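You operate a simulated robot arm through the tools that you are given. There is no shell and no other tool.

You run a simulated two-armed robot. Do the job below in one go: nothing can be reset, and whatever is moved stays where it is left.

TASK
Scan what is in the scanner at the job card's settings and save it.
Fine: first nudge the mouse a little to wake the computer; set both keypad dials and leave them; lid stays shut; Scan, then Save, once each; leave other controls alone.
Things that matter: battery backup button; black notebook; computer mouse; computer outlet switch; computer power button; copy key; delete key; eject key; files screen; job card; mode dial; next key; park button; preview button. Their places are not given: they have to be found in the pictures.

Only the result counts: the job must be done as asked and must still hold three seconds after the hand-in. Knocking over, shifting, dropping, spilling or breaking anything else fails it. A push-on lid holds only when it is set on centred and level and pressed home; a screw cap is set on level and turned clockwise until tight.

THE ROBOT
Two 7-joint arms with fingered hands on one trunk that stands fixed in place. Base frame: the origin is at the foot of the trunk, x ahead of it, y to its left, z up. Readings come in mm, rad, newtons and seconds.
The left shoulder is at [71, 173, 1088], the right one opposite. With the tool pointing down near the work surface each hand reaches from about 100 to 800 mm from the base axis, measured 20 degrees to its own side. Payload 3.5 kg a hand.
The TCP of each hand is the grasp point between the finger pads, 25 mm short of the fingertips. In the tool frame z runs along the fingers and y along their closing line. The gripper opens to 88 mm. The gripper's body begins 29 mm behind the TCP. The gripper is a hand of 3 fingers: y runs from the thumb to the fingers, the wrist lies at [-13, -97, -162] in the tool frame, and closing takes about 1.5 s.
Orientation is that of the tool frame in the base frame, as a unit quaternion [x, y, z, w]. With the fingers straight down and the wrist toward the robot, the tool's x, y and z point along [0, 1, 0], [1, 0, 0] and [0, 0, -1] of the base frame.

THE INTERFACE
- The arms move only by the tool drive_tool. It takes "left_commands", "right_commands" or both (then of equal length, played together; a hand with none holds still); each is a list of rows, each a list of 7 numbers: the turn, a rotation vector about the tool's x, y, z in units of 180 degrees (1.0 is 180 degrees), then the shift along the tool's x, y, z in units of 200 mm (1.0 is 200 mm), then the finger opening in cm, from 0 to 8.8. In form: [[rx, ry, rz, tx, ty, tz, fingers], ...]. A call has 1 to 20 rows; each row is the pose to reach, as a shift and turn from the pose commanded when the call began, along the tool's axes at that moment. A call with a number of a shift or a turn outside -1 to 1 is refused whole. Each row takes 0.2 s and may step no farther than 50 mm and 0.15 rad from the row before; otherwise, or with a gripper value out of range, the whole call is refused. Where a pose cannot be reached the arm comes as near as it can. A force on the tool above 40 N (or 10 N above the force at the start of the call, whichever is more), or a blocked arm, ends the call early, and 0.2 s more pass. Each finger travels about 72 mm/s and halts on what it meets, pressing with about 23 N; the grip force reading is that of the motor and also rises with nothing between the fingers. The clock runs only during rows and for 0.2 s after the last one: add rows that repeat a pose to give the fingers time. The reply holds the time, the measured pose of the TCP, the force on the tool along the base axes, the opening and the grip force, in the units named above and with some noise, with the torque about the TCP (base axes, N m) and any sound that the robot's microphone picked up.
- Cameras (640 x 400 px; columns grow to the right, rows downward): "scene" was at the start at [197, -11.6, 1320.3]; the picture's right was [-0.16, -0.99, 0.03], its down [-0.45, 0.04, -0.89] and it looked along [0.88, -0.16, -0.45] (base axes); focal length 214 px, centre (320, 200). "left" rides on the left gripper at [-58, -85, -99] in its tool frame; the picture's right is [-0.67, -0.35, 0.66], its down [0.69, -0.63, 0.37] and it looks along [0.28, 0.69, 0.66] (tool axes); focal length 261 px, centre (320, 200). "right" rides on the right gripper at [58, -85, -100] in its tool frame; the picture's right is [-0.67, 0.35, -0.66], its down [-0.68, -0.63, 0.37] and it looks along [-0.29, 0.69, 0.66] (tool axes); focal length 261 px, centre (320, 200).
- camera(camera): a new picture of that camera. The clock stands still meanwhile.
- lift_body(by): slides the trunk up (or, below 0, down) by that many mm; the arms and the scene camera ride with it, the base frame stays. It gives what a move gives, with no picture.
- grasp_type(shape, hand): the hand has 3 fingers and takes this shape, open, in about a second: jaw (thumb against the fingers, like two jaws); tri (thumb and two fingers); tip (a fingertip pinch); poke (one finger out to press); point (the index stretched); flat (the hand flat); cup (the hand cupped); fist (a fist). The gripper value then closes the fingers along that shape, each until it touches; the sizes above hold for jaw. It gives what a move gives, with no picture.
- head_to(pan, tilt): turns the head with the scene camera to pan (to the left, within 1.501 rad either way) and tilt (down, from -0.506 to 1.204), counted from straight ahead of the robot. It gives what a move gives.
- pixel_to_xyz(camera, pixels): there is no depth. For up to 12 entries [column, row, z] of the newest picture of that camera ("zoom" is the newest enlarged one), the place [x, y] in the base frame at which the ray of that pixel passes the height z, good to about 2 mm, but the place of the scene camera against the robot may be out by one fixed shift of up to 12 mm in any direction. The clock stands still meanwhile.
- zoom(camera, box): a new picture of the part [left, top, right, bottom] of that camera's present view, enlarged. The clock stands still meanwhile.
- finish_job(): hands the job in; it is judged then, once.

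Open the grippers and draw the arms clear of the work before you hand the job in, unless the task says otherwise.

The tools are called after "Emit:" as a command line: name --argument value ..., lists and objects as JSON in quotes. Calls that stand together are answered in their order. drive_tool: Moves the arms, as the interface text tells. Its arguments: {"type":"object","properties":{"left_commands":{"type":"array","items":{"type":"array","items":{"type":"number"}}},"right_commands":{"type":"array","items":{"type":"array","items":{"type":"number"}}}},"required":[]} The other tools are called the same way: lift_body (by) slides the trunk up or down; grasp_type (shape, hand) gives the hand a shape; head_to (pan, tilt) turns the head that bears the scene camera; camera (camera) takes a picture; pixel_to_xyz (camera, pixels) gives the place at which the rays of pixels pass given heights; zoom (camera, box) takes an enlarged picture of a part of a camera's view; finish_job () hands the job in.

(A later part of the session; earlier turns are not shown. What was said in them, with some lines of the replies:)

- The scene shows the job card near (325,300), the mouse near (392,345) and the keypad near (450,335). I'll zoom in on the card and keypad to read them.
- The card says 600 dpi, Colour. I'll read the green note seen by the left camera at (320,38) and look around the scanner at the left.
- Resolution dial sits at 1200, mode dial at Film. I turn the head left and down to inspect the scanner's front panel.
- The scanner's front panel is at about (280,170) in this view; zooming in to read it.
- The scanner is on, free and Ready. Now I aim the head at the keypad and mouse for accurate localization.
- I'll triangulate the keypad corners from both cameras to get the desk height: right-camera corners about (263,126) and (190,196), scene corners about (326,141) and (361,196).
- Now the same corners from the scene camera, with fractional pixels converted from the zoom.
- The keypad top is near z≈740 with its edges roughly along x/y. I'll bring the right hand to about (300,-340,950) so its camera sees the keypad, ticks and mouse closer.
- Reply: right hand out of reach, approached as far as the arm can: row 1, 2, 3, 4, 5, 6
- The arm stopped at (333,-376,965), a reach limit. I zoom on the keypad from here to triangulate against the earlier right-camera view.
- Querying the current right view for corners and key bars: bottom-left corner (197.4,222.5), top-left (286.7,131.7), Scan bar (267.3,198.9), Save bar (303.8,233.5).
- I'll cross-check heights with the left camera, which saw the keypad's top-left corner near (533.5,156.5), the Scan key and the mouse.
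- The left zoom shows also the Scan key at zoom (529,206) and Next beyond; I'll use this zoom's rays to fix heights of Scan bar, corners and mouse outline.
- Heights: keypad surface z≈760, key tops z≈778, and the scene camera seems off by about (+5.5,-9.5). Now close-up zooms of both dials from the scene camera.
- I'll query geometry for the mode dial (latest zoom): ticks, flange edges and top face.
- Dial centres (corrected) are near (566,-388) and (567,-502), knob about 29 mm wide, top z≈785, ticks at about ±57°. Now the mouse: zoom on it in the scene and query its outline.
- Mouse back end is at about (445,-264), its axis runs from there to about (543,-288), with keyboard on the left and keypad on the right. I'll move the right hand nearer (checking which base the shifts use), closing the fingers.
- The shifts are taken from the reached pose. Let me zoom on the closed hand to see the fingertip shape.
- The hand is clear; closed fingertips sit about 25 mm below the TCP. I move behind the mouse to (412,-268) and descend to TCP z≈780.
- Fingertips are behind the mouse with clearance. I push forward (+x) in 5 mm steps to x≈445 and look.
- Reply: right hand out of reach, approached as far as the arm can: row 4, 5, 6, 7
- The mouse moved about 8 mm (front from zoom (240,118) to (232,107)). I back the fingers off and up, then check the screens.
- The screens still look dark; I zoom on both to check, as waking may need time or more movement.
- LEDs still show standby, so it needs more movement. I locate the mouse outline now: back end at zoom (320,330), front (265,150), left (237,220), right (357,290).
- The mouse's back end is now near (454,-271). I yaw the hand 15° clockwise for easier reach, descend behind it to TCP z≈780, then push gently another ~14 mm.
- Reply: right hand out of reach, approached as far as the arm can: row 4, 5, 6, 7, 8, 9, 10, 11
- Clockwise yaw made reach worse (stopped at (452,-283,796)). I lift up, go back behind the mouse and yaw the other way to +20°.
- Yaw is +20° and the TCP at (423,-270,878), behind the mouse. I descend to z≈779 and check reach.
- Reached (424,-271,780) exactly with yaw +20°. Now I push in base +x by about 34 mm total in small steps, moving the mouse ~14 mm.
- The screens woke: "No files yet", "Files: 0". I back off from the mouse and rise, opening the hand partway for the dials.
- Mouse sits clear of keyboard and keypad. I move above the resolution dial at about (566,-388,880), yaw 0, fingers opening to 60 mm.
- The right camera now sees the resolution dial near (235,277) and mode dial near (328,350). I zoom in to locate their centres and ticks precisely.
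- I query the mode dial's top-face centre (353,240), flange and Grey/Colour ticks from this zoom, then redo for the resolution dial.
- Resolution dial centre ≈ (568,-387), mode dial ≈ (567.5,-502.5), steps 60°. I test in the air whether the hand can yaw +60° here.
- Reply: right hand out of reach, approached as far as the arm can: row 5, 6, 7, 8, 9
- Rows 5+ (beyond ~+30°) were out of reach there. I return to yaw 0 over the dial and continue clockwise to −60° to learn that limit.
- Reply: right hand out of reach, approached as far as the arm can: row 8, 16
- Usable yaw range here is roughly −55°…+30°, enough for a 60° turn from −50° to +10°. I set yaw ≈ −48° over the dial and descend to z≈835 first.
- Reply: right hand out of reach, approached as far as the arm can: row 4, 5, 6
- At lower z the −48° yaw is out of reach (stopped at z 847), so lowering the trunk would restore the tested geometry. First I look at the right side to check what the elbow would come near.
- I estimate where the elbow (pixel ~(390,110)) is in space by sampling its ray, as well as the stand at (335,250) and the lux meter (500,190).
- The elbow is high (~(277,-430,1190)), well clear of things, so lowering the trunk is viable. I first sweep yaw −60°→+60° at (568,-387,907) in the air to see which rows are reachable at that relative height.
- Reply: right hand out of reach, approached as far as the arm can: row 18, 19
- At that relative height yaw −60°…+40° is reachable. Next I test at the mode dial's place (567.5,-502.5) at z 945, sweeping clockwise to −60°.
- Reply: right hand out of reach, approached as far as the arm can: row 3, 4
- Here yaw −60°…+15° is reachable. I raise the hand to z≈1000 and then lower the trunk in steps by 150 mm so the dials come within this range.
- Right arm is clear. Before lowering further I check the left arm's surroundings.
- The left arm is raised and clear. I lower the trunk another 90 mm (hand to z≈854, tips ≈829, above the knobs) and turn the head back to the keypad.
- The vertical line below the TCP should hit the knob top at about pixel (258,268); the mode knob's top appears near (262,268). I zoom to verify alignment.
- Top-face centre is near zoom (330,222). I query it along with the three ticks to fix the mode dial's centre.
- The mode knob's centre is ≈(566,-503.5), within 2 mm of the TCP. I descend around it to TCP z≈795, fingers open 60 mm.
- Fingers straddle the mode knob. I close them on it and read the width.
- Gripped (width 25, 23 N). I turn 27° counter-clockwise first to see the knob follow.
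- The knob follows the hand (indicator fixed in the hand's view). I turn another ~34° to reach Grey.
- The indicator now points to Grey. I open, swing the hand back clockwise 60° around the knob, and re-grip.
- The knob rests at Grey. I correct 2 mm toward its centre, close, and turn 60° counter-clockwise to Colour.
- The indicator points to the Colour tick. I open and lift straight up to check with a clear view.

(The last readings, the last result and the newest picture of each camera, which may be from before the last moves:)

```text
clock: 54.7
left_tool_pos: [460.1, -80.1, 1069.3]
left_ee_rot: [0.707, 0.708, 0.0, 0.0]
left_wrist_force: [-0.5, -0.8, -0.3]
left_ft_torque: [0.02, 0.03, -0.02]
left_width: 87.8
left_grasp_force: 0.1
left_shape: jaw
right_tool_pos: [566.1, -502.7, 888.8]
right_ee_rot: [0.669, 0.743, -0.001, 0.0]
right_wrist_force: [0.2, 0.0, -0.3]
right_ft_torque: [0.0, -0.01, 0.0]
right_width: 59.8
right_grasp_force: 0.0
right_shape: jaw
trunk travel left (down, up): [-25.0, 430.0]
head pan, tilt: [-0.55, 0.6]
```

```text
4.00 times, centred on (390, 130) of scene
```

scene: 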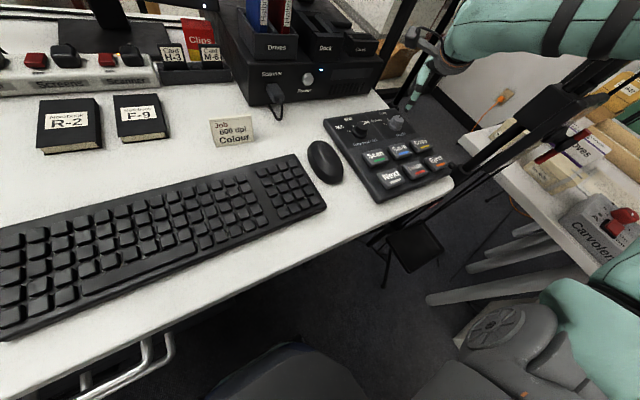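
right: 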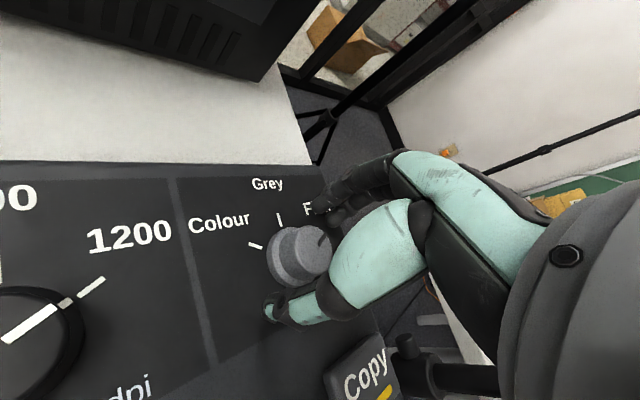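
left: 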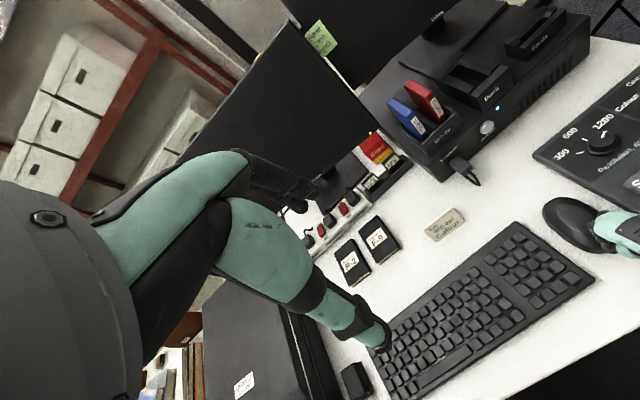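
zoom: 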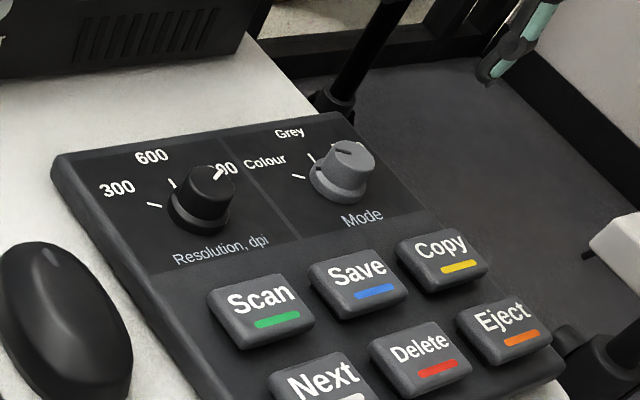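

Indicator looks parallel to the Colour tick. I compute its angle numerically.

Emit:
zoom --camera "right" --box '[205, 225, 295, 285]'

Emit:
camera --camera "right"

```text
6.67 times, centred on (250, 255) of right
```

zoom: 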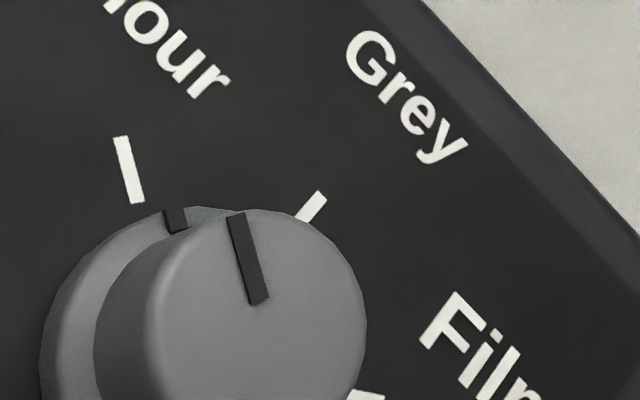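

```text
taken
```

right: 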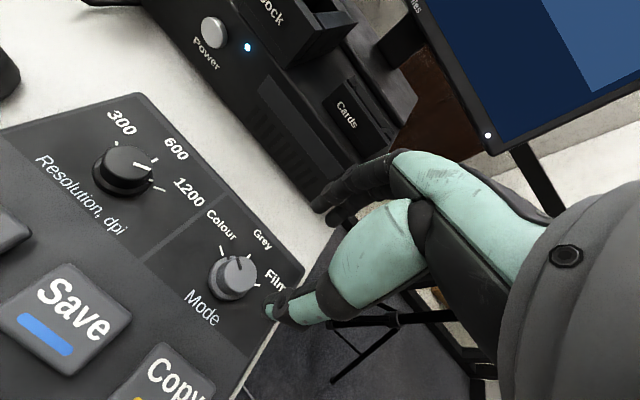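

Emit:
pixel_to_xyz --camera "zoom" --pixels '[[237, 215, 781], [259, 302, 781], [121, 137, 760], [138, 202, 760], [172, 211, 764], [320, 194, 760], [303, 217, 760]]'

```text
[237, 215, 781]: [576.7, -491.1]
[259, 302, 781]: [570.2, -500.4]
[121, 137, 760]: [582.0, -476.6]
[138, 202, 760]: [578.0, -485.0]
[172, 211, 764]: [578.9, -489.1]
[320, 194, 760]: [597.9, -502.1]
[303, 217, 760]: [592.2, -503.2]
```

The flange mark, after parallax, lies within ~2° of the Colour tick, so mode is set. Now I move above the resolution dial (568,-387) at z≈855 with yaw −50°.

Emit:
drive_tool --right_commands '[[0, 0, 0.039, 0.1, 0.012, 0.02, 6], [0, 0, 0.078, 0.2, 0.024, 0.05, 6], [0, 0, 0.117, 0.3, 0.036, 0.08, 6], [0, 0, 0.156, 0.4, 0.048, 0.11, 6], [0, 0, 0.195, 0.5, 0.06, 0.14, 6], [0, 0, 0.234, 0.574, 0.0705, 0.17, 6], [0, 0, 0.273, 0.574, 0.0705, 0.17, 6], [0, 0, 0.311, 0.574, 0.0705, 0.17, 6], [0, 0, 0.311, 0.574, 0.0705, 0.17, 6]]'

Emit:
zoom --camera "right" --box '[180, 200, 340, 320]'

```text
clock: 56.7
left_tool_pos: [458.5, -80.8, 1069.7]
left_ee_rot: [0.707, 0.707, 0.0, 0.0]
left_wrist_force: [0.8, -0.6, 0.4]
left_ft_torque: [-0.02, -0.01, 0.01]
left_width: 87.6
left_grasp_force: 0.0
left_shape: jaw
right_tool_pos: [568.3, -387.5, 852.7]
right_ee_rot: [0.94, 0.341, -0.001, 0.0]
right_wrist_force: [0.2, -0.7, 0.8]
right_ft_torque: [-0.02, 0.01, -0.02]
right_width: 59.8
right_grasp_force: 0.0
right_shape: jaw
trunk travel left (down, up): [-25.0, 430.0]
head pan, tilt: [-0.55, 0.6]
```

```text
3.33 times, centred on (260, 260) of right
```

zoom: 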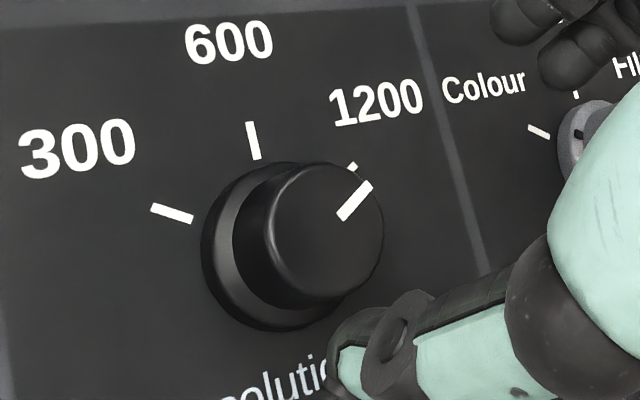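

I check centring with the tick ends and top-face centre at zoom (324,231).

Emit:
pixel_to_xyz --camera "zoom" --pixels '[[324, 231, 781], [324, 231, 783], [250, 122, 760], [257, 159, 760], [152, 208, 760], [191, 220, 760], [353, 165, 760], [341, 217, 782], [370, 184, 782]]'

```text
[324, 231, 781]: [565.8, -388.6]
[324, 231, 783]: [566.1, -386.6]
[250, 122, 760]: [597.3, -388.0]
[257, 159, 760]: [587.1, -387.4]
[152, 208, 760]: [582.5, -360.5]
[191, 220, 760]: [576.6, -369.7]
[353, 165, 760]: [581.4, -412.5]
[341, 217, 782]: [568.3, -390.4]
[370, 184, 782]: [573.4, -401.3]
```

Centre ≈(566.5,-387.7). I shift −2 mm in x, descend to z≈796 and close on the knob.

Emit:
drive_tool --right_commands '[[0, 0, 0, -0.0075, -0.005, 0.08, 6], [0, 0, 0, -0.0075, -0.005, 0.16, 6], [0, 0, 0, -0.0075, -0.005, 0.22, 6], [0, 0, 0, -0.0075, -0.005, 0.26, 6], [0, 0, 0, -0.0075, -0.005, 0.281, 6], [0, 0, 0, -0.0075, -0.005, 0.281, 6], [0, 0, 0, -0.0075, -0.005, 0.281, 4], [0, 0, 0, -0.0075, -0.005, 0.281, 2.5], [0, 0, 0, -0.0075, -0.005, 0.281, 1.5], [0, 0, 0, -0.0075, -0.005, 0.281, 1.5], [0, 0, 0, -0.0075, -0.005, 0.281, 1.5]]'

Emit:
zoom --camera "right" --box '[220, 170, 380, 340]'

```text
clock: 59.1
left_tool_pos: [459.2, -81.4, 1070.2]
left_ee_rot: [0.707, 0.707, 0.0, -0.001]
left_wrist_force: [0.3, -0.2, -0.9]
left_ft_torque: [0.05, -0.01, 0.03]
left_width: 87.6
left_grasp_force: 0.2
left_shape: jaw
right_tool_pos: [566.3, -388.2, 796.3]
right_ee_rot: [0.94, 0.342, 0.0, 0.0]
right_wrist_force: [0.7, 1.6, 0.3]
right_ft_torque: [0.02, -0.04, 0.03]
right_width: 25.0
right_grasp_force: 22.9
right_shape: jaw
trunk travel left (down, up): [-25.0, 430.0]
head pan, tilt: [-0.55, 0.6]
```

```text
2.35 times, centred on (300, 255) of right
```

zoom: 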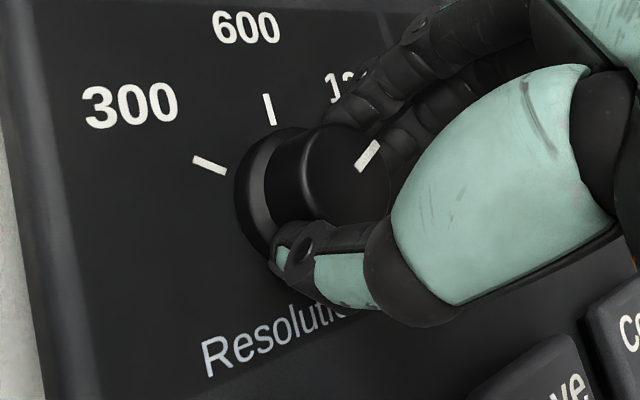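

Gripped (width 25). I turn 60° counter-clockwise, from 1200 to 600.

Emit:
drive_tool --right_commands '[[0, 0, -0.0375, 0, 0, 0, 1.5], [0, 0, -0.075, 0, 0, 0, 1.5], [0, 0, -0.1125, 0, 0, 0, 1.5], [0, 0, -0.15, 0, 0, 0, 1.5], [0, 0, -0.1875, 0, 0, 0, 1.5], [0, 0, -0.225, 0, 0, 0, 1.5], [0, 0, -0.2625, 0, 0, 0, 1.5], [0, 0, -0.3, 0, 0, 0, 1.5], [0, 0, -0.33, 0, 0, 0, 1.5], [0, 0, -0.33, 0, 0, 0, 1.5]]'

Emit:
zoom --camera "scene" --box '[350, 100, 410, 150]'

Emit:
zoom --camera "right" --box '[220, 170, 380, 340]'

```text
clock: 61.3
left_tool_pos: [459.3, -80.4, 1069.1]
left_ee_rot: [0.707, 0.708, 0.0, -0.001]
left_wrist_force: [0.0, 0.7, 0.3]
left_ft_torque: [-0.03, -0.03, -0.04]
left_width: 87.9
left_grasp_force: 0.0
left_shape: jaw
right_tool_pos: [566.6, -386.9, 796.2]
right_ee_rot: [0.646, 0.763, -0.001, 0.001]
right_wrist_force: [1.5, -0.7, 5.4]
right_ft_torque: [-0.04, -0.13, -0.04]
right_width: 24.6
right_grasp_force: 23.1
right_shape: jaw
trunk travel left (down, up): [-25.0, 430.0]
head pan, tilt: [-0.55, 0.6]
```

```text
8.00 times, centred on (380, 125) of scene
```

zoom: 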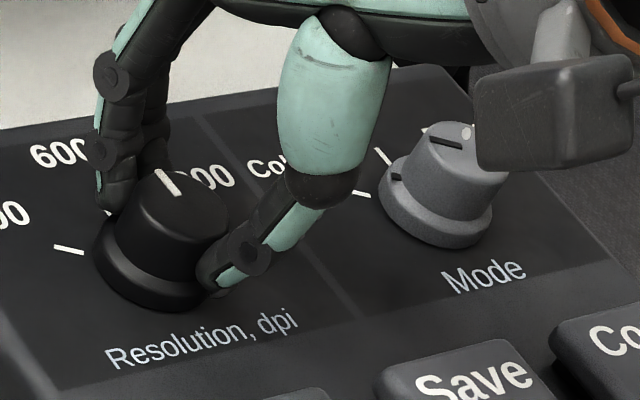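

```text
2.35 times, centred on (300, 255) of right
```

zoom: 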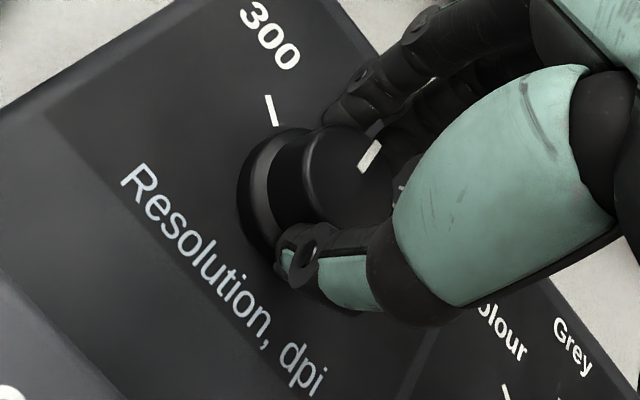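

The resolution pointer now points straight ahead toward 600. I release and lift straight up for a clear check.

Emit:
drive_tool --right_commands '[[0, 0, 0, 0, 0, 0, 3], [0, 0, 0, 0, 0, 0, 4.5], [0, 0, 0, 0, 0, 0, 6], [0, 0, 0, 0, 0, 0, 6], [0, 0, 0, 0, 0, -0.15, 6], [0, 0, 0, 0, 0, -0.3, 6], [0, 0, 0, 0, 0, -0.45, 6]]'

Emit:
camera --camera "right"

Emit:
zoom --camera "right" --box '[180, 210, 300, 300]'

Emit:
zoom --camera "scene" --box '[330, 90, 430, 160]'

```text
clock: 62.9
left_tool_pos: [459.5, -80.5, 1068.6]
left_ee_rot: [0.707, 0.708, 0.0, 0.0]
left_wrist_force: [0.2, 0.9, -0.8]
left_ft_torque: [-0.03, 0.04, 0.01]
left_width: 87.6
left_grasp_force: 0.0
left_shape: jaw
right_tool_pos: [565.1, -387.2, 885.6]
right_ee_rot: [0.647, 0.762, -0.001, 0.0]
right_wrist_force: [0.2, -0.1, 0.1]
right_ft_torque: [0.03, -0.01, -0.02]
right_width: 59.9
right_grasp_force: 0.0
right_shape: jaw
trunk travel left (down, up): [-25.0, 430.0]
head pan, tilt: [-0.55, 0.6]
```

```text
taken
```

right: 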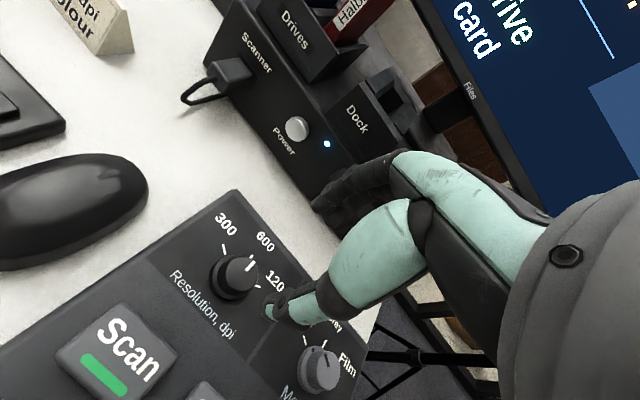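

```text
4.44 times, centred on (240, 255) of right
```

zoom: 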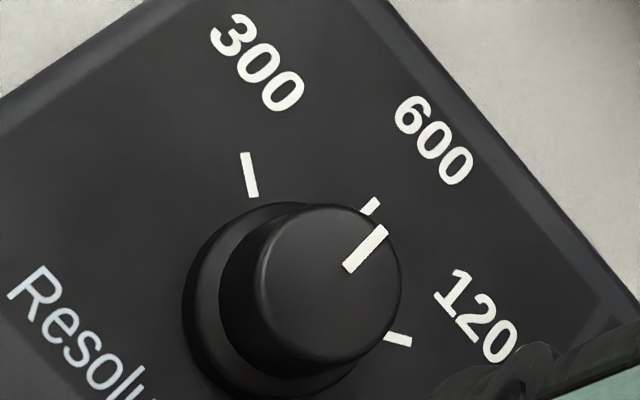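

```text
5.71 times, centred on (380, 125) of scene
```

zoom: 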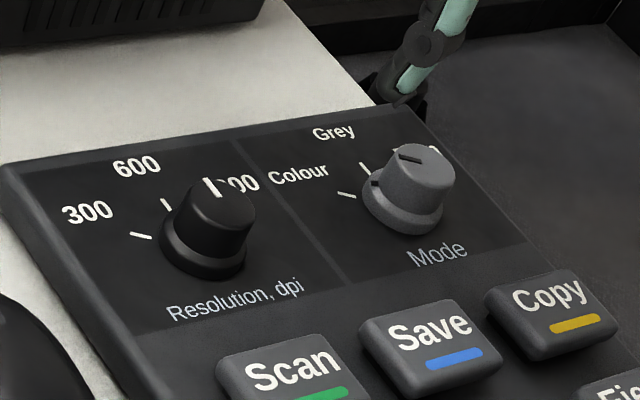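

Both dials are set: 600 and Colour. Next I locate the Scan and Save key tops precisely with zooms.

Emit:
zoom --camera "right" --box '[40, 290, 200, 400]'

Emit:
pixel_to_xyz --camera "zoom" --pixels '[[320, 200, 776], [320, 200, 780]]'

Emit:
zoom --camera "scene" --box '[340, 130, 440, 200]'

Emit:
pixel_to_xyz --camera "zoom" --pixels '[[320, 200, 776], [320, 200, 780]]'

```text
3.64 times, centred on (120, 345) of right
```

zoom: 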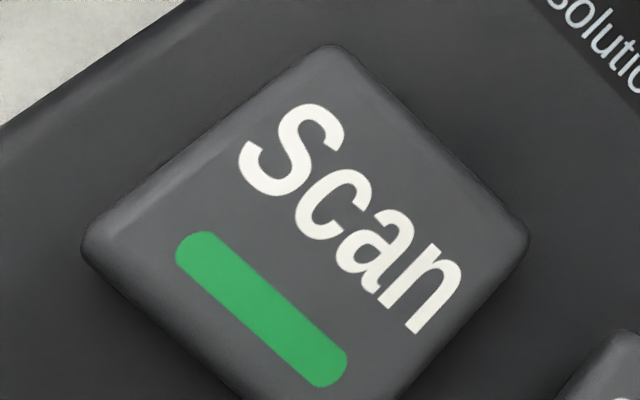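

```text
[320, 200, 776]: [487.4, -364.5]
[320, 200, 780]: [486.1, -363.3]
```

```text
5.71 times, centred on (390, 165) of scene
```

zoom: 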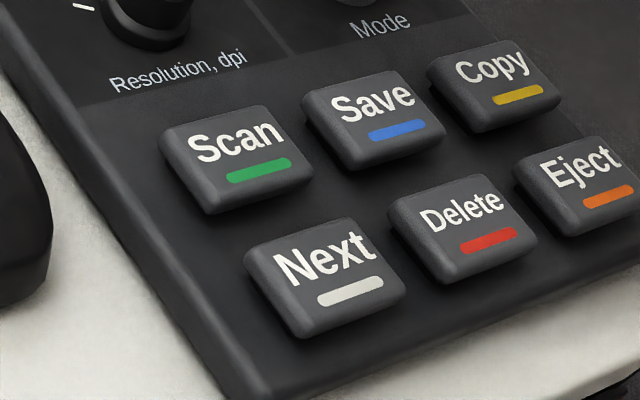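

```text
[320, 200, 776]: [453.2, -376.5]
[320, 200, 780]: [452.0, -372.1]
```

I query key-top centres: Scan (240,158), Save (375,118) in the scene zoom, then Scan (308,245) in the right zoom.

Emit:
pixel_to_xyz --camera "zoom" --pixels '[[240, 158, 778], [375, 118, 778], [495, 83, 778], [325, 275, 778], [463, 228, 778]]'

Emit:
zoom --camera "right" --box '[40, 290, 200, 400]'

Emit:
pixel_to_xyz --camera "zoom" --pixels '[[308, 245, 778], [330, 45, 776], [528, 245, 776], [82, 245, 776], [262, 310, 778]]'

```text
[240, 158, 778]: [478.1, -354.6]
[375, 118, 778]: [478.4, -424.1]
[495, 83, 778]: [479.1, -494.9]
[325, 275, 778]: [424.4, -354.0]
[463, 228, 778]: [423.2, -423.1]
```

```text
3.64 times, centred on (120, 345) of right
```

zoom: 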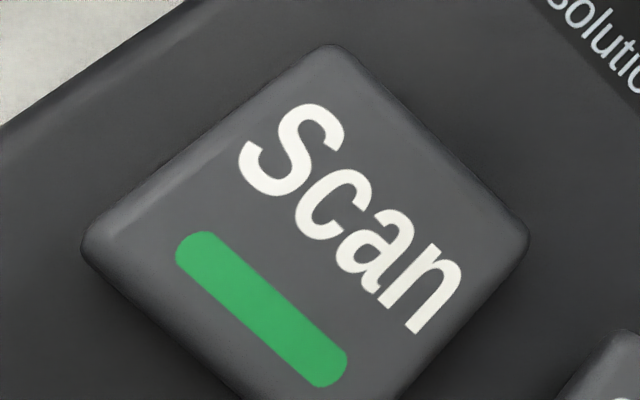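

```text
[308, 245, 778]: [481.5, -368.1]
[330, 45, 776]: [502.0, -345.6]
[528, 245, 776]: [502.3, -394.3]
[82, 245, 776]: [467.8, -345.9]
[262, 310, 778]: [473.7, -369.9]
```

Scan key centre ≈ (480,-370), Save ≈ (480,-442), tops z≈778. I move above Scan at z≈850 with the fingers closing fully.

Emit:
drive_tool --right_commands '[[0, 0, 0, 0.04, -0.1, 0.03, 5], [0, 0, 0, 0.08, -0.2, 0.07, 4], [0, 0, 0, 0.115, -0.3, 0.12, 2], [0, 0, 0, 0.153, -0.405, 0.175, 0], [0, 0, 0, 0.153, -0.405, 0.175, 0], [0, 0, 0, 0.153, -0.405, 0.175, 0], [0, 0, 0, 0.153, -0.405, 0.175, 0]]'

Emit:
camera --camera "right"

Emit:
zoom --camera "scene" --box '[320, 90, 440, 200]'

```text
clock: 64.5
left_tool_pos: [459.4, -80.9, 1070.3]
left_ee_rot: [0.707, 0.707, 0.0, 0.0]
left_wrist_force: [0.3, -0.9, -0.3]
left_ft_torque: [-0.01, 0.04, 0.03]
left_width: 87.5
left_grasp_force: 0.0
left_shape: jaw
right_tool_pos: [481.5, -371.9, 850.7]
right_ee_rot: [0.647, 0.763, -0.001, 0.0]
right_wrist_force: [0.3, 0.4, 0.1]
right_ft_torque: [-0.01, 0.0, -0.03]
right_width: 0.1
right_grasp_force: 23.0
right_shape: jaw
trunk travel left (down, up): [-25.0, 430.0]
head pan, tilt: [-0.55, 0.6]
```

```text
taken
```

right: 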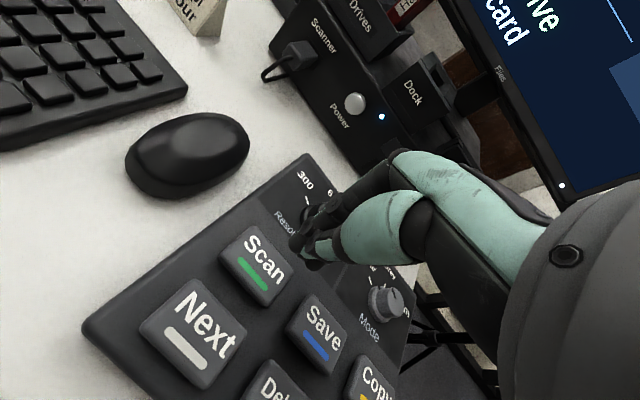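

```text
3.64 times, centred on (380, 145) of scene
```

zoom: 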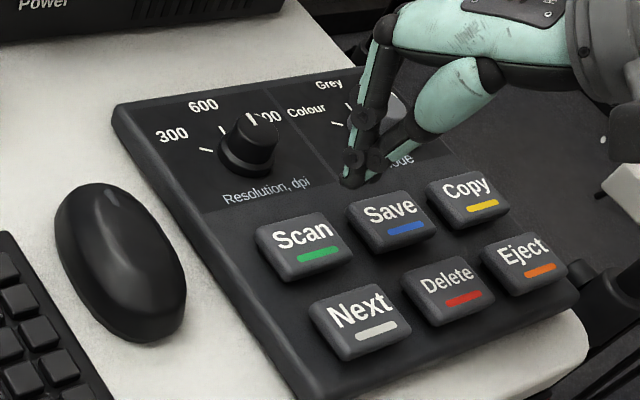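

The point below the TCP falls at pixel ~(258,268), the middle of the Scan key. I descend to just above it (TCP z≈807).

Emit:
drive_tool --right_commands '[[0, 0, 0, 0, 0, 0.08, 0], [0, 0, 0, 0, 0, 0.16, 0], [0, 0, 0, 0, 0, 0.218, 0], [0, 0, 0, 0, 0, 0.218, 0]]'

Emit:
zoom --camera "scene" --box '[340, 120, 400, 170]'

Emit:
zoom --camera "right" --box '[220, 180, 380, 330]'

```text
clock: 65.5
left_tool_pos: [458.8, -80.6, 1069.1]
left_ee_rot: [0.707, 0.707, 0.0, 0.0]
left_wrist_force: [-0.8, 0.1, 0.3]
left_ft_torque: [0.01, 0.01, -0.01]
left_width: 87.7
left_grasp_force: 0.1
left_shape: jaw
right_tool_pos: [482.8, -371.5, 807.0]
right_ee_rot: [0.647, 0.763, -0.001, 0.001]
right_wrist_force: [-0.5, -0.1, 0.3]
right_ft_torque: [0.0, 0.01, 0.01]
right_width: 0.0
right_grasp_force: 22.9
right_shape: jaw
trunk travel left (down, up): [-25.0, 430.0]
head pan, tilt: [-0.55, 0.6]
```

```text
8.00 times, centred on (370, 145) of scene
```

zoom: 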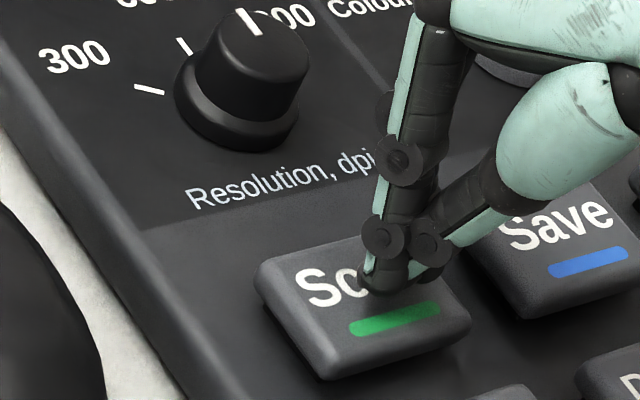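

```text
2.67 times, centred on (300, 255) of right
```

zoom: 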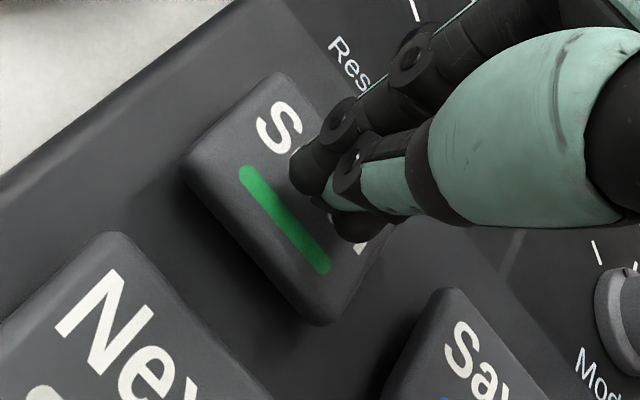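

Tip hovers just over Scan. I press down in 1 mm steps for 5 mm and read the force and sound.

Emit:
drive_tool --right_commands '[[0, 0, 0, 0, 0, 0.005, 0], [0, 0, 0, 0, 0, 0.01, 0], [0, 0, 0, 0, 0, 0.015, 0], [0, 0, 0, 0, 0, 0.02, 0], [0, 0, 0, 0, 0, 0.025, 0]]'

Emit:
zoom --camera "scene" --box '[340, 120, 400, 170]'

```text
clock: 66.7
left_tool_pos: [459.1, -80.4, 1070.5]
left_ee_rot: [0.707, 0.707, 0.0, 0.001]
left_wrist_force: [0.2, 0.0, -0.3]
left_ft_torque: [0.01, -0.01, -0.01]
left_width: 87.3
left_grasp_force: 0.0
left_shape: jaw
right_tool_pos: [481.4, -369.6, 803.5]
right_ee_rot: [0.646, 0.763, 0.0, 0.001]
right_wrist_force: [1.3, -0.3, 1.1]
right_ft_torque: [-0.03, -0.02, 0.01]
right_width: 0.2
right_grasp_force: 23.5
right_shape: jaw
trunk travel left (down, up): [-25.0, 430.0]
head pan, tilt: [-0.55, 0.6]
```

```text
8.00 times, centred on (370, 145) of scene
```

zoom: 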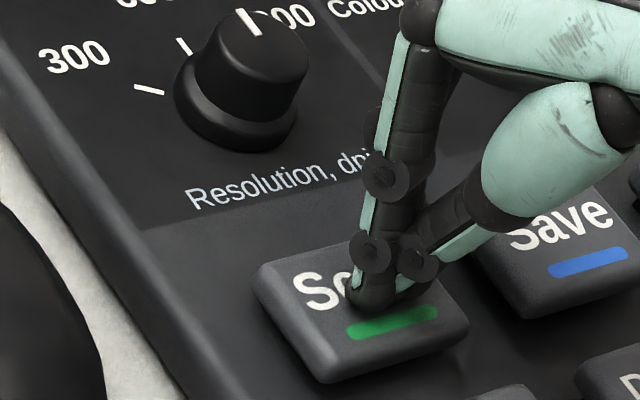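

Touching (slight force ~1 N). I press further in 1 mm steps.

Emit:
drive_tool --right_commands '[[0, 0, 0, 0, 0, 0.005, 0], [0, 0, 0, 0, 0, 0.01, 0], [0, 0, 0, 0, 0, 0.015, 0], [0, 0, 0, 0, 0, 0.015, 0]]'

Emit:
zoom --camera "scene" --box '[340, 120, 400, 170]'

```text
clock: 67.7
left_tool_pos: [459.8, -80.4, 1070.5]
left_ee_rot: [0.708, 0.707, 0.0, 0.0]
left_wrist_force: [-0.5, 0.0, -0.8]
left_ft_torque: [-0.04, -0.01, -0.02]
left_width: 87.7
left_grasp_force: 0.0
left_shape: jaw
right_tool_pos: [482.7, -370.7, 800.8]
right_ee_rot: [0.647, 0.763, -0.002, 0.001]
right_wrist_force: [0.6, -0.5, 4.8]
right_ft_torque: [-0.06, 0.0, -0.02]
right_width: 0.3
right_grasp_force: 23.3
right_shape: jaw
trunk travel left (down, up): [-25.0, 430.0]
head pan, tilt: [-0.55, 0.6]
heard: click
```

```text
8.00 times, centred on (370, 145) of scene
```

zoom: 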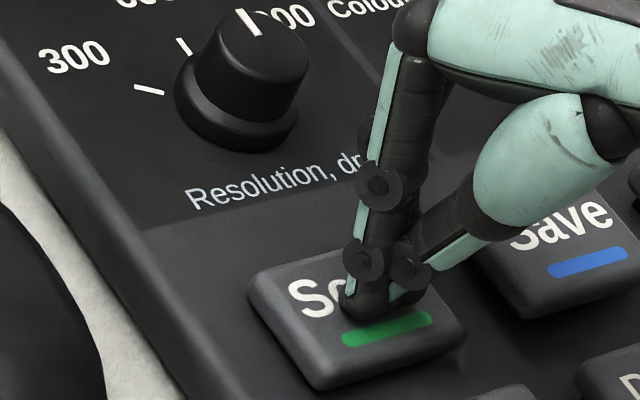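

Heard a click at 4.8 N: Scan has been pressed once. I lift straight up and look at the screens.

Emit:
drive_tool --right_commands '[[0, 0, 0, 0, 0, -0.04, 0], [0, 0, 0, 0, 0, -0.15, 0], [0, 0, 0, 0, 0, -0.28, 0], [0, 0, 0, 0, 0, -0.28, 0]]'

Emit:
head_to --pan -0.1 --tilt 0.2

Emit:
camera --camera "scene"

```text
clock: 68.7
left_tool_pos: [459.6, -80.7, 1069.8]
left_ee_rot: [0.707, 0.707, 0.001, 0.0]
left_wrist_force: [0.3, -0.2, 0.1]
left_ft_torque: [-0.01, 0.01, 0.03]
left_width: 87.8
left_grasp_force: 0.0
left_shape: jaw
right_tool_pos: [480.9, -369.5, 854.6]
right_ee_rot: [0.647, 0.763, -0.002, 0.0]
right_wrist_force: [0.4, 0.1, -0.5]
right_ft_torque: [0.01, 0.02, 0.02]
right_width: 0.1
right_grasp_force: 23.1
right_shape: jaw
trunk travel left (down, up): [-25.0, 430.0]
head pan, tilt: [-0.55, 0.6]
```

```text
clock: 69.6
left_tool_pos: [459.8, -82.2, 1068.5]
left_ee_rot: [0.707, 0.707, -0.001, 0.0]
left_wrist_force: [0.4, 0.4, -0.7]
left_ft_torque: [0.0, -0.02, 0.02]
left_width: 87.5
left_grasp_force: 0.0
left_shape: jaw
right_tool_pos: [480.4, -371.0, 854.6]
right_ee_rot: [0.647, 0.763, -0.002, 0.0]
right_wrist_force: [0.4, 0.5, 1.0]
right_ft_torque: [0.0, 0.02, -0.02]
right_width: 0.0
right_grasp_force: 22.5
right_shape: jaw
trunk travel left (down, up): [-25.0, 430.0]
head pan, tilt: [-0.099, 0.201]
```

```text
taken
```

scene: 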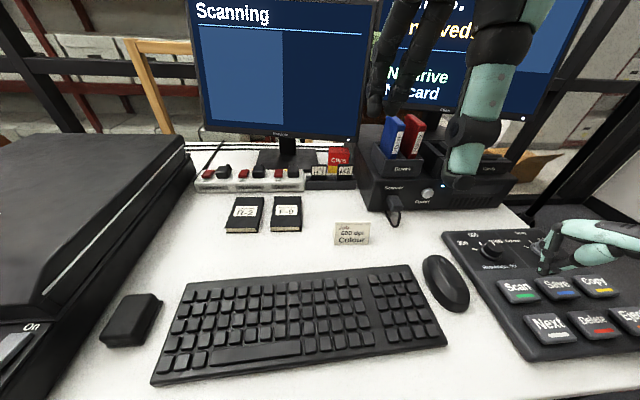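

The preview screen shows "Scanning". I hold still ~4 s for the scan to finish before pressing Save.

Emit:
drive_tool --right_commands '[[0, 0, 0, 0, 0, 0, 0], [0, 0, 0, 0, 0, 0, 0], [0, 0, 0, 0, 0, 0, 0], [0, 0, 0, 0, 0, 0, 0], [0, 0, 0, 0, 0, 0, 0], [0, 0, 0, 0, 0, 0, 0], [0, 0, 0, 0, 0, 0, 0], [0, 0, 0, 0, 0, 0, 0], [0, 0, 0, 0, 0, 0, 0], [0, 0, 0, 0, 0, 0, 0], [0, 0, 0, 0, 0, 0, 0], [0, 0, 0, 0, 0, 0, 0], [0, 0, 0, 0, 0, 0, 0], [0, 0, 0, 0, 0, 0, 0], [0, 0, 0, 0, 0, 0, 0], [0, 0, 0, 0, 0, 0, 0], [0, 0, 0, 0, 0, 0, 0], [0, 0, 0, 0, 0, 0, 0], [0, 0, 0, 0, 0, 0, 0], [0, 0, 0, 0, 0, 0, 0]]'

Emit:
camera --camera "scene"

```text
clock: 73.8
left_tool_pos: [459.0, -81.5, 1069.0]
left_ee_rot: [0.707, 0.707, 0.0, -0.001]
left_wrist_force: [-0.2, 0.4, -0.5]
left_ft_torque: [0.01, 0.02, 0.0]
left_width: 87.6
left_grasp_force: 0.1
left_shape: jaw
right_tool_pos: [481.5, -369.0, 854.5]
right_ee_rot: [0.647, 0.763, -0.001, 0.001]
right_wrist_force: [0.0, -0.8, -0.3]
right_ft_torque: [0.0, -0.01, -0.04]
right_width: 0.2
right_grasp_force: 22.9
right_shape: jaw
trunk travel left (down, up): [-25.0, 430.0]
head pan, tilt: [-0.099, 0.201]
```

```text
taken
```

scene: 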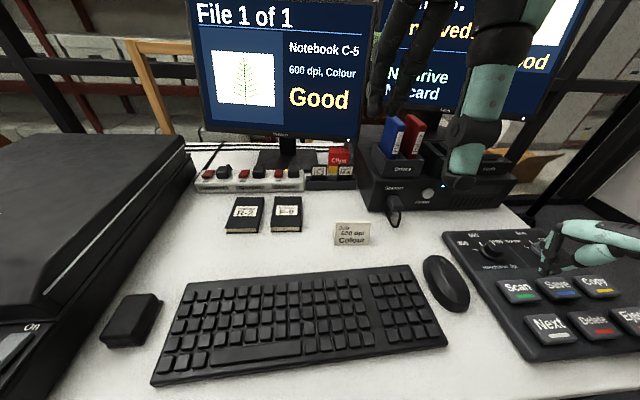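

Scan is done: "File 1 of 1, Notebook C-5, 600 dpi, Colour, Good". Now I locate the Save key from the right camera.

Emit:
zoom --camera "right" --box '[260, 280, 380, 400]'

Emit:
pixel_to_xyz --camera "zoom" --pixels '[[320, 200, 778], [200, 100, 778], [440, 300, 778]]'

```text
3.33 times, centred on (320, 340) of right
```

zoom: 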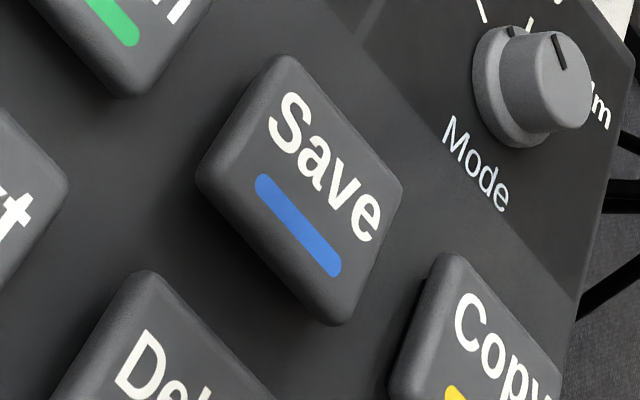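

```text
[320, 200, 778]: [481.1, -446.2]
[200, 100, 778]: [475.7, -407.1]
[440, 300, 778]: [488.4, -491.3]
```

Save key top centre is at about (481,-441). I move there at height, then descend to just above it (TCP z≈807).

Emit:
drive_tool --right_commands '[[0, 0, 0, -0.12, -0.02, 0, 0], [0, 0, 0, -0.24, -0.04, 0, 0], [0, 0, 0, -0.355, -0.059, 0, 0], [0, 0, 0, -0.355, -0.059, 0, 0]]'

Emit:
camera --camera "right"

```text
clock: 74.8
left_tool_pos: [459.0, -80.4, 1069.8]
left_ee_rot: [0.707, 0.707, 0.0, 0.0]
left_wrist_force: [-0.8, 0.1, -0.6]
left_ft_torque: [0.07, 0.0, 0.01]
left_width: 87.6
left_grasp_force: 0.0
left_shape: jaw
right_tool_pos: [481.1, -442.9, 855.6]
right_ee_rot: [0.647, 0.762, 0.0, 0.001]
right_wrist_force: [0.9, 0.1, 0.2]
right_ft_torque: [0.0, -0.05, -0.03]
right_width: 0.0
right_grasp_force: 22.4
right_shape: jaw
trunk travel left (down, up): [-25.0, 430.0]
head pan, tilt: [-0.099, 0.201]
```

```text
taken
```

right: 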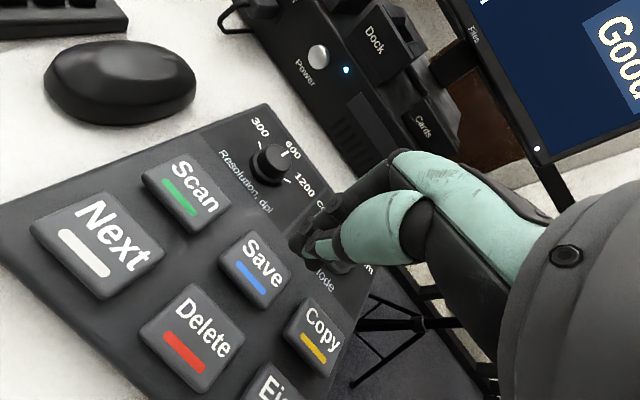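

The point below the TCP falls at ~(254,270), the middle of Save. I descend to just above, then press in 1 mm steps.

Emit:
drive_tool --right_commands '[[0, 0, 0, 0, 0, 0.08, 0], [0, 0, 0, 0, 0, 0.16, 0], [0, 0, 0, 0, 0, 0.225, 0], [0, 0, 0, 0, 0, 0.243, 0], [0, 0, 0, 0, 0, 0.243, 0]]'

Emit:
zoom --camera "right" --box '[220, 180, 380, 330]'

```text
clock: 76.0
left_tool_pos: [459.4, -80.1, 1069.6]
left_ee_rot: [0.707, 0.707, 0.001, -0.001]
left_wrist_force: [-0.2, 0.4, -0.1]
left_ft_torque: [-0.02, 0.0, 0.02]
left_width: 87.6
left_grasp_force: 0.1
left_shape: jaw
right_tool_pos: [480.7, -441.9, 807.3]
right_ee_rot: [0.647, 0.762, 0.0, 0.0]
right_wrist_force: [-0.4, -0.1, 0.1]
right_ft_torque: [-0.01, -0.02, 0.0]
right_width: 0.2
right_grasp_force: 22.7
right_shape: jaw
trunk travel left (down, up): [-25.0, 430.0]
head pan, tilt: [-0.099, 0.201]
```

```text
2.67 times, centred on (300, 255) of right
```

zoom: 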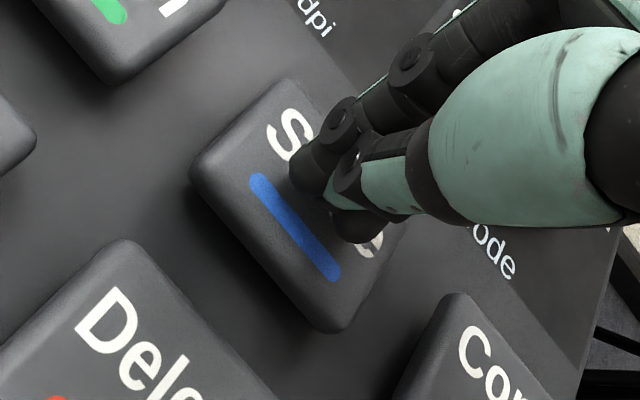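

Tip is over Save's centre. Press down up to 7 mm total in small steps, as with Scan.

Emit:
drive_tool --right_commands '[[0, 0, 0, 0, 0, 0.01, 0], [0, 0, 0, 0, 0, 0.018, 0], [0, 0, 0, 0, 0, 0.024, 0], [0, 0, 0, 0, 0, 0.029, 0], [0, 0, 0, 0, 0, 0.034, 0], [0, 0, 0, 0, 0, 0.034, 0]]'

```text
clock: 77.4
left_tool_pos: [459.6, -80.6, 1069.4]
left_ee_rot: [0.707, 0.707, 0.0, 0.0]
left_wrist_force: [-0.3, 0.4, -0.1]
left_ft_torque: [-0.02, -0.02, -0.01]
left_width: 87.5
left_grasp_force: 0.1
left_shape: jaw
right_tool_pos: [482.0, -441.8, 800.9]
right_ee_rot: [0.647, 0.762, 0.0, 0.001]
right_wrist_force: [0.6, 0.5, 2.7]
right_ft_torque: [-0.01, -0.04, 0.03]
right_width: 0.1
right_grasp_force: 22.6
right_shape: jaw
trunk travel left (down, up): [-25.0, 430.0]
head pan, tilt: [-0.099, 0.201]
heard: click
```

A click was heard: Save pressed once. I lift straight up and look at the screens.

Emit:
drive_tool --right_commands '[[0, 0, 0, 0, 0, -0.05, 0], [0, 0, 0, 0, 0, -0.2, 0], [0, 0, 0, 0, 0, -0.4, 0], [0, 0, 0, 0, 0, -0.6, 0], [0, 0, 0, 0, 0, -0.6, 0]]'

Emit:
head_to --pan -0.55 --tilt 0.25

Emit:
camera --camera "scene"

```text
clock: 78.6
left_tool_pos: [461.0, -81.7, 1069.8]
left_ee_rot: [0.707, 0.707, 0.001, 0.0]
left_wrist_force: [-0.3, 0.1, 0.2]
left_ft_torque: [-0.01, -0.03, 0.01]
left_width: 87.6
left_grasp_force: 0.1
left_shape: jaw
right_tool_pos: [481.3, -441.7, 919.0]
right_ee_rot: [0.647, 0.762, -0.001, 0.0]
right_wrist_force: [0.2, 0.3, 0.0]
right_ft_torque: [0.02, 0.0, -0.02]
right_width: 0.2
right_grasp_force: 22.9
right_shape: jaw
trunk travel left (down, up): [-25.0, 430.0]
head pan, tilt: [-0.099, 0.201]
```

```text
clock: 79.5
left_tool_pos: [460.1, -80.6, 1069.8]
left_ee_rot: [0.707, 0.707, 0.0, 0.0]
left_wrist_force: [-0.4, 1.0, 0.0]
left_ft_torque: [-0.01, 0.04, -0.02]
left_width: 87.6
left_grasp_force: 0.0
left_shape: jaw
right_tool_pos: [481.4, -443.0, 919.3]
right_ee_rot: [0.647, 0.763, -0.001, -0.001]
right_wrist_force: [-0.6, -1.1, 0.0]
right_ft_torque: [-0.02, 0.03, 0.0]
right_width: 0.2
right_grasp_force: 23.1
right_shape: jaw
trunk travel left (down, up): [-25.0, 430.0]
head pan, tilt: [-0.55, 0.25]
```

```text
taken
```

scene: 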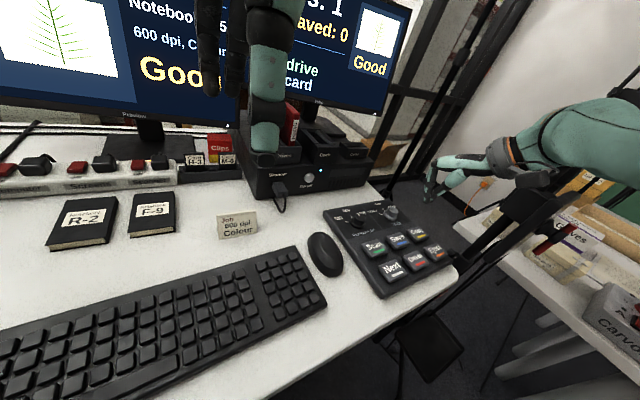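

The Files screen appears to show 1 file and Unsaved 0. I raise the trunk back and open the right hand, then check the screens fully.

Emit:
lift_body --by 150

Emit:
drive_tool --right_commands '[[0, 0, 0, 0, -0.15, 0, 3], [0, 0, 0, 0, -0.3, 0, 6], [0, 0, 0, 0, -0.45, 0, 8.8], [0, 0, 0, 0, -0.45, 0, 8.8], [0, 0, 0, 0, -0.45, 0, 8.8]]'

Emit:
head_to --pan -0.5 --tilt 0.4

Emit:
camera --camera "scene"

Emit:
zoom --camera "right" --box '[150, 60, 350, 260]'

```text
clock: 81.2
left_tool_pos: [459.7, -81.0, 1218.5]
left_ee_rot: [0.708, 0.707, 0.0, -0.001]
left_wrist_force: [0.6, 0.3, -0.5]
left_ft_torque: [-0.01, 0.01, -0.02]
left_width: 87.7
left_grasp_force: 0.0
left_shape: jaw
right_tool_pos: [481.5, -442.4, 1068.2]
right_ee_rot: [0.647, 0.762, -0.001, 0.0]
right_wrist_force: [0.1, 0.3, -0.3]
right_ft_torque: [-0.02, 0.02, -0.01]
right_width: 0.2
right_grasp_force: 22.6
right_shape: jaw
trunk travel left (down, up): [-175.0, 280.0]
head pan, tilt: [-0.55, 0.25]
```

```text
clock: 82.4
left_tool_pos: [459.9, -81.8, 1220.8]
left_ee_rot: [0.707, 0.707, 0.002, 0.0]
left_wrist_force: [0.0, 0.1, 0.8]
left_ft_torque: [0.04, 0.0, 0.01]
left_width: 87.6
left_grasp_force: 0.1
left_shape: jaw
right_tool_pos: [393.4, -457.1, 1070.6]
right_ee_rot: [0.646, 0.763, -0.001, 0.001]
right_wrist_force: [0.2, 0.3, 0.7]
right_ft_torque: [-0.02, 0.03, 0.0]
right_width: 87.3
right_grasp_force: 0.0
right_shape: jaw
trunk travel left (down, up): [-175.0, 280.0]
head pan, tilt: [-0.55, 0.25]
```

```text
clock: 83.1
left_tool_pos: [460.3, -80.7, 1220.6]
left_ee_rot: [0.707, 0.707, 0.0, 0.0]
left_wrist_force: [0.1, 1.0, -0.5]
left_ft_torque: [0.02, -0.03, -0.06]
left_width: 87.6
left_grasp_force: 0.0
left_shape: jaw
right_tool_pos: [391.4, -457.8, 1070.8]
right_ee_rot: [0.647, 0.763, -0.001, 0.001]
right_wrist_force: [-0.2, -0.5, -0.6]
right_ft_torque: [0.0, 0.0, -0.02]
right_width: 87.8
right_grasp_force: 0.1
right_shape: jaw
trunk travel left (down, up): [-175.0, 280.0]
head pan, tilt: [-0.499, 0.4]
```

```text
taken
```

scene: 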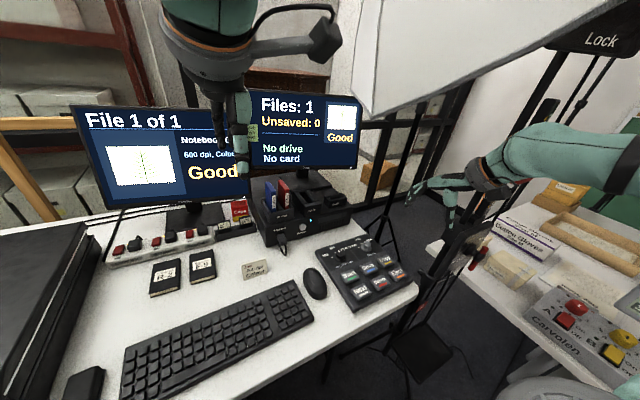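

```text
2.00 times, centred on (250, 160) of right
```

zoom: 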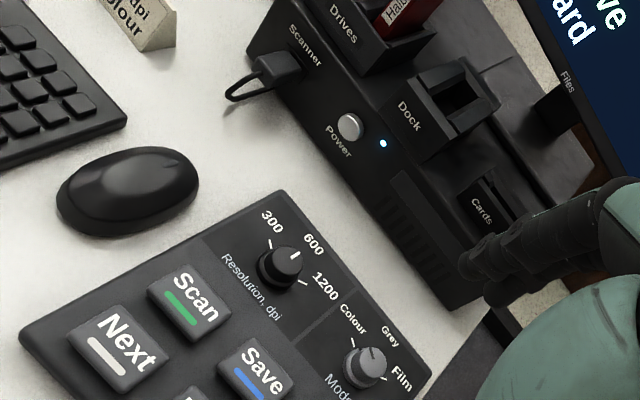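

The Files screen reads "Files: 1, Unsaved: 0, Good"; the dials stay at 600 and Colour, and both hands are open and clear. I hand the job in.

Emit:
finish_job

```text
The job is handed in.
```

The scan is done and saved, and the job is handed in. Before hand-in the preview screen read "File 1 of 1, Notebook C-5, 600 dpi, Colour, Good". The files screen read "Files: 1, Unsaved: 0".

- **Mouse:** I nudged it forward twice from behind. The first push, about 8 mm, did not wake the computer; the second did.
- **Dials:** The resolution dial went from 1200 to 600 and the mode dial from Film to Colour, as the job card asks. Both were still there at hand-in.
- **Keys:** I pressed Scan once and, after the scan finished, Save once. Each press gave a single click.
- **Left alone:** I did not touch the lid or any other control. A green note on one screen says "Save then eject", but I did not eject because you asked to leave other controls alone.

I lowered the trunk 150 mm to reach the dials and raised it back afterwards. Both hands ended open and clear of the work.
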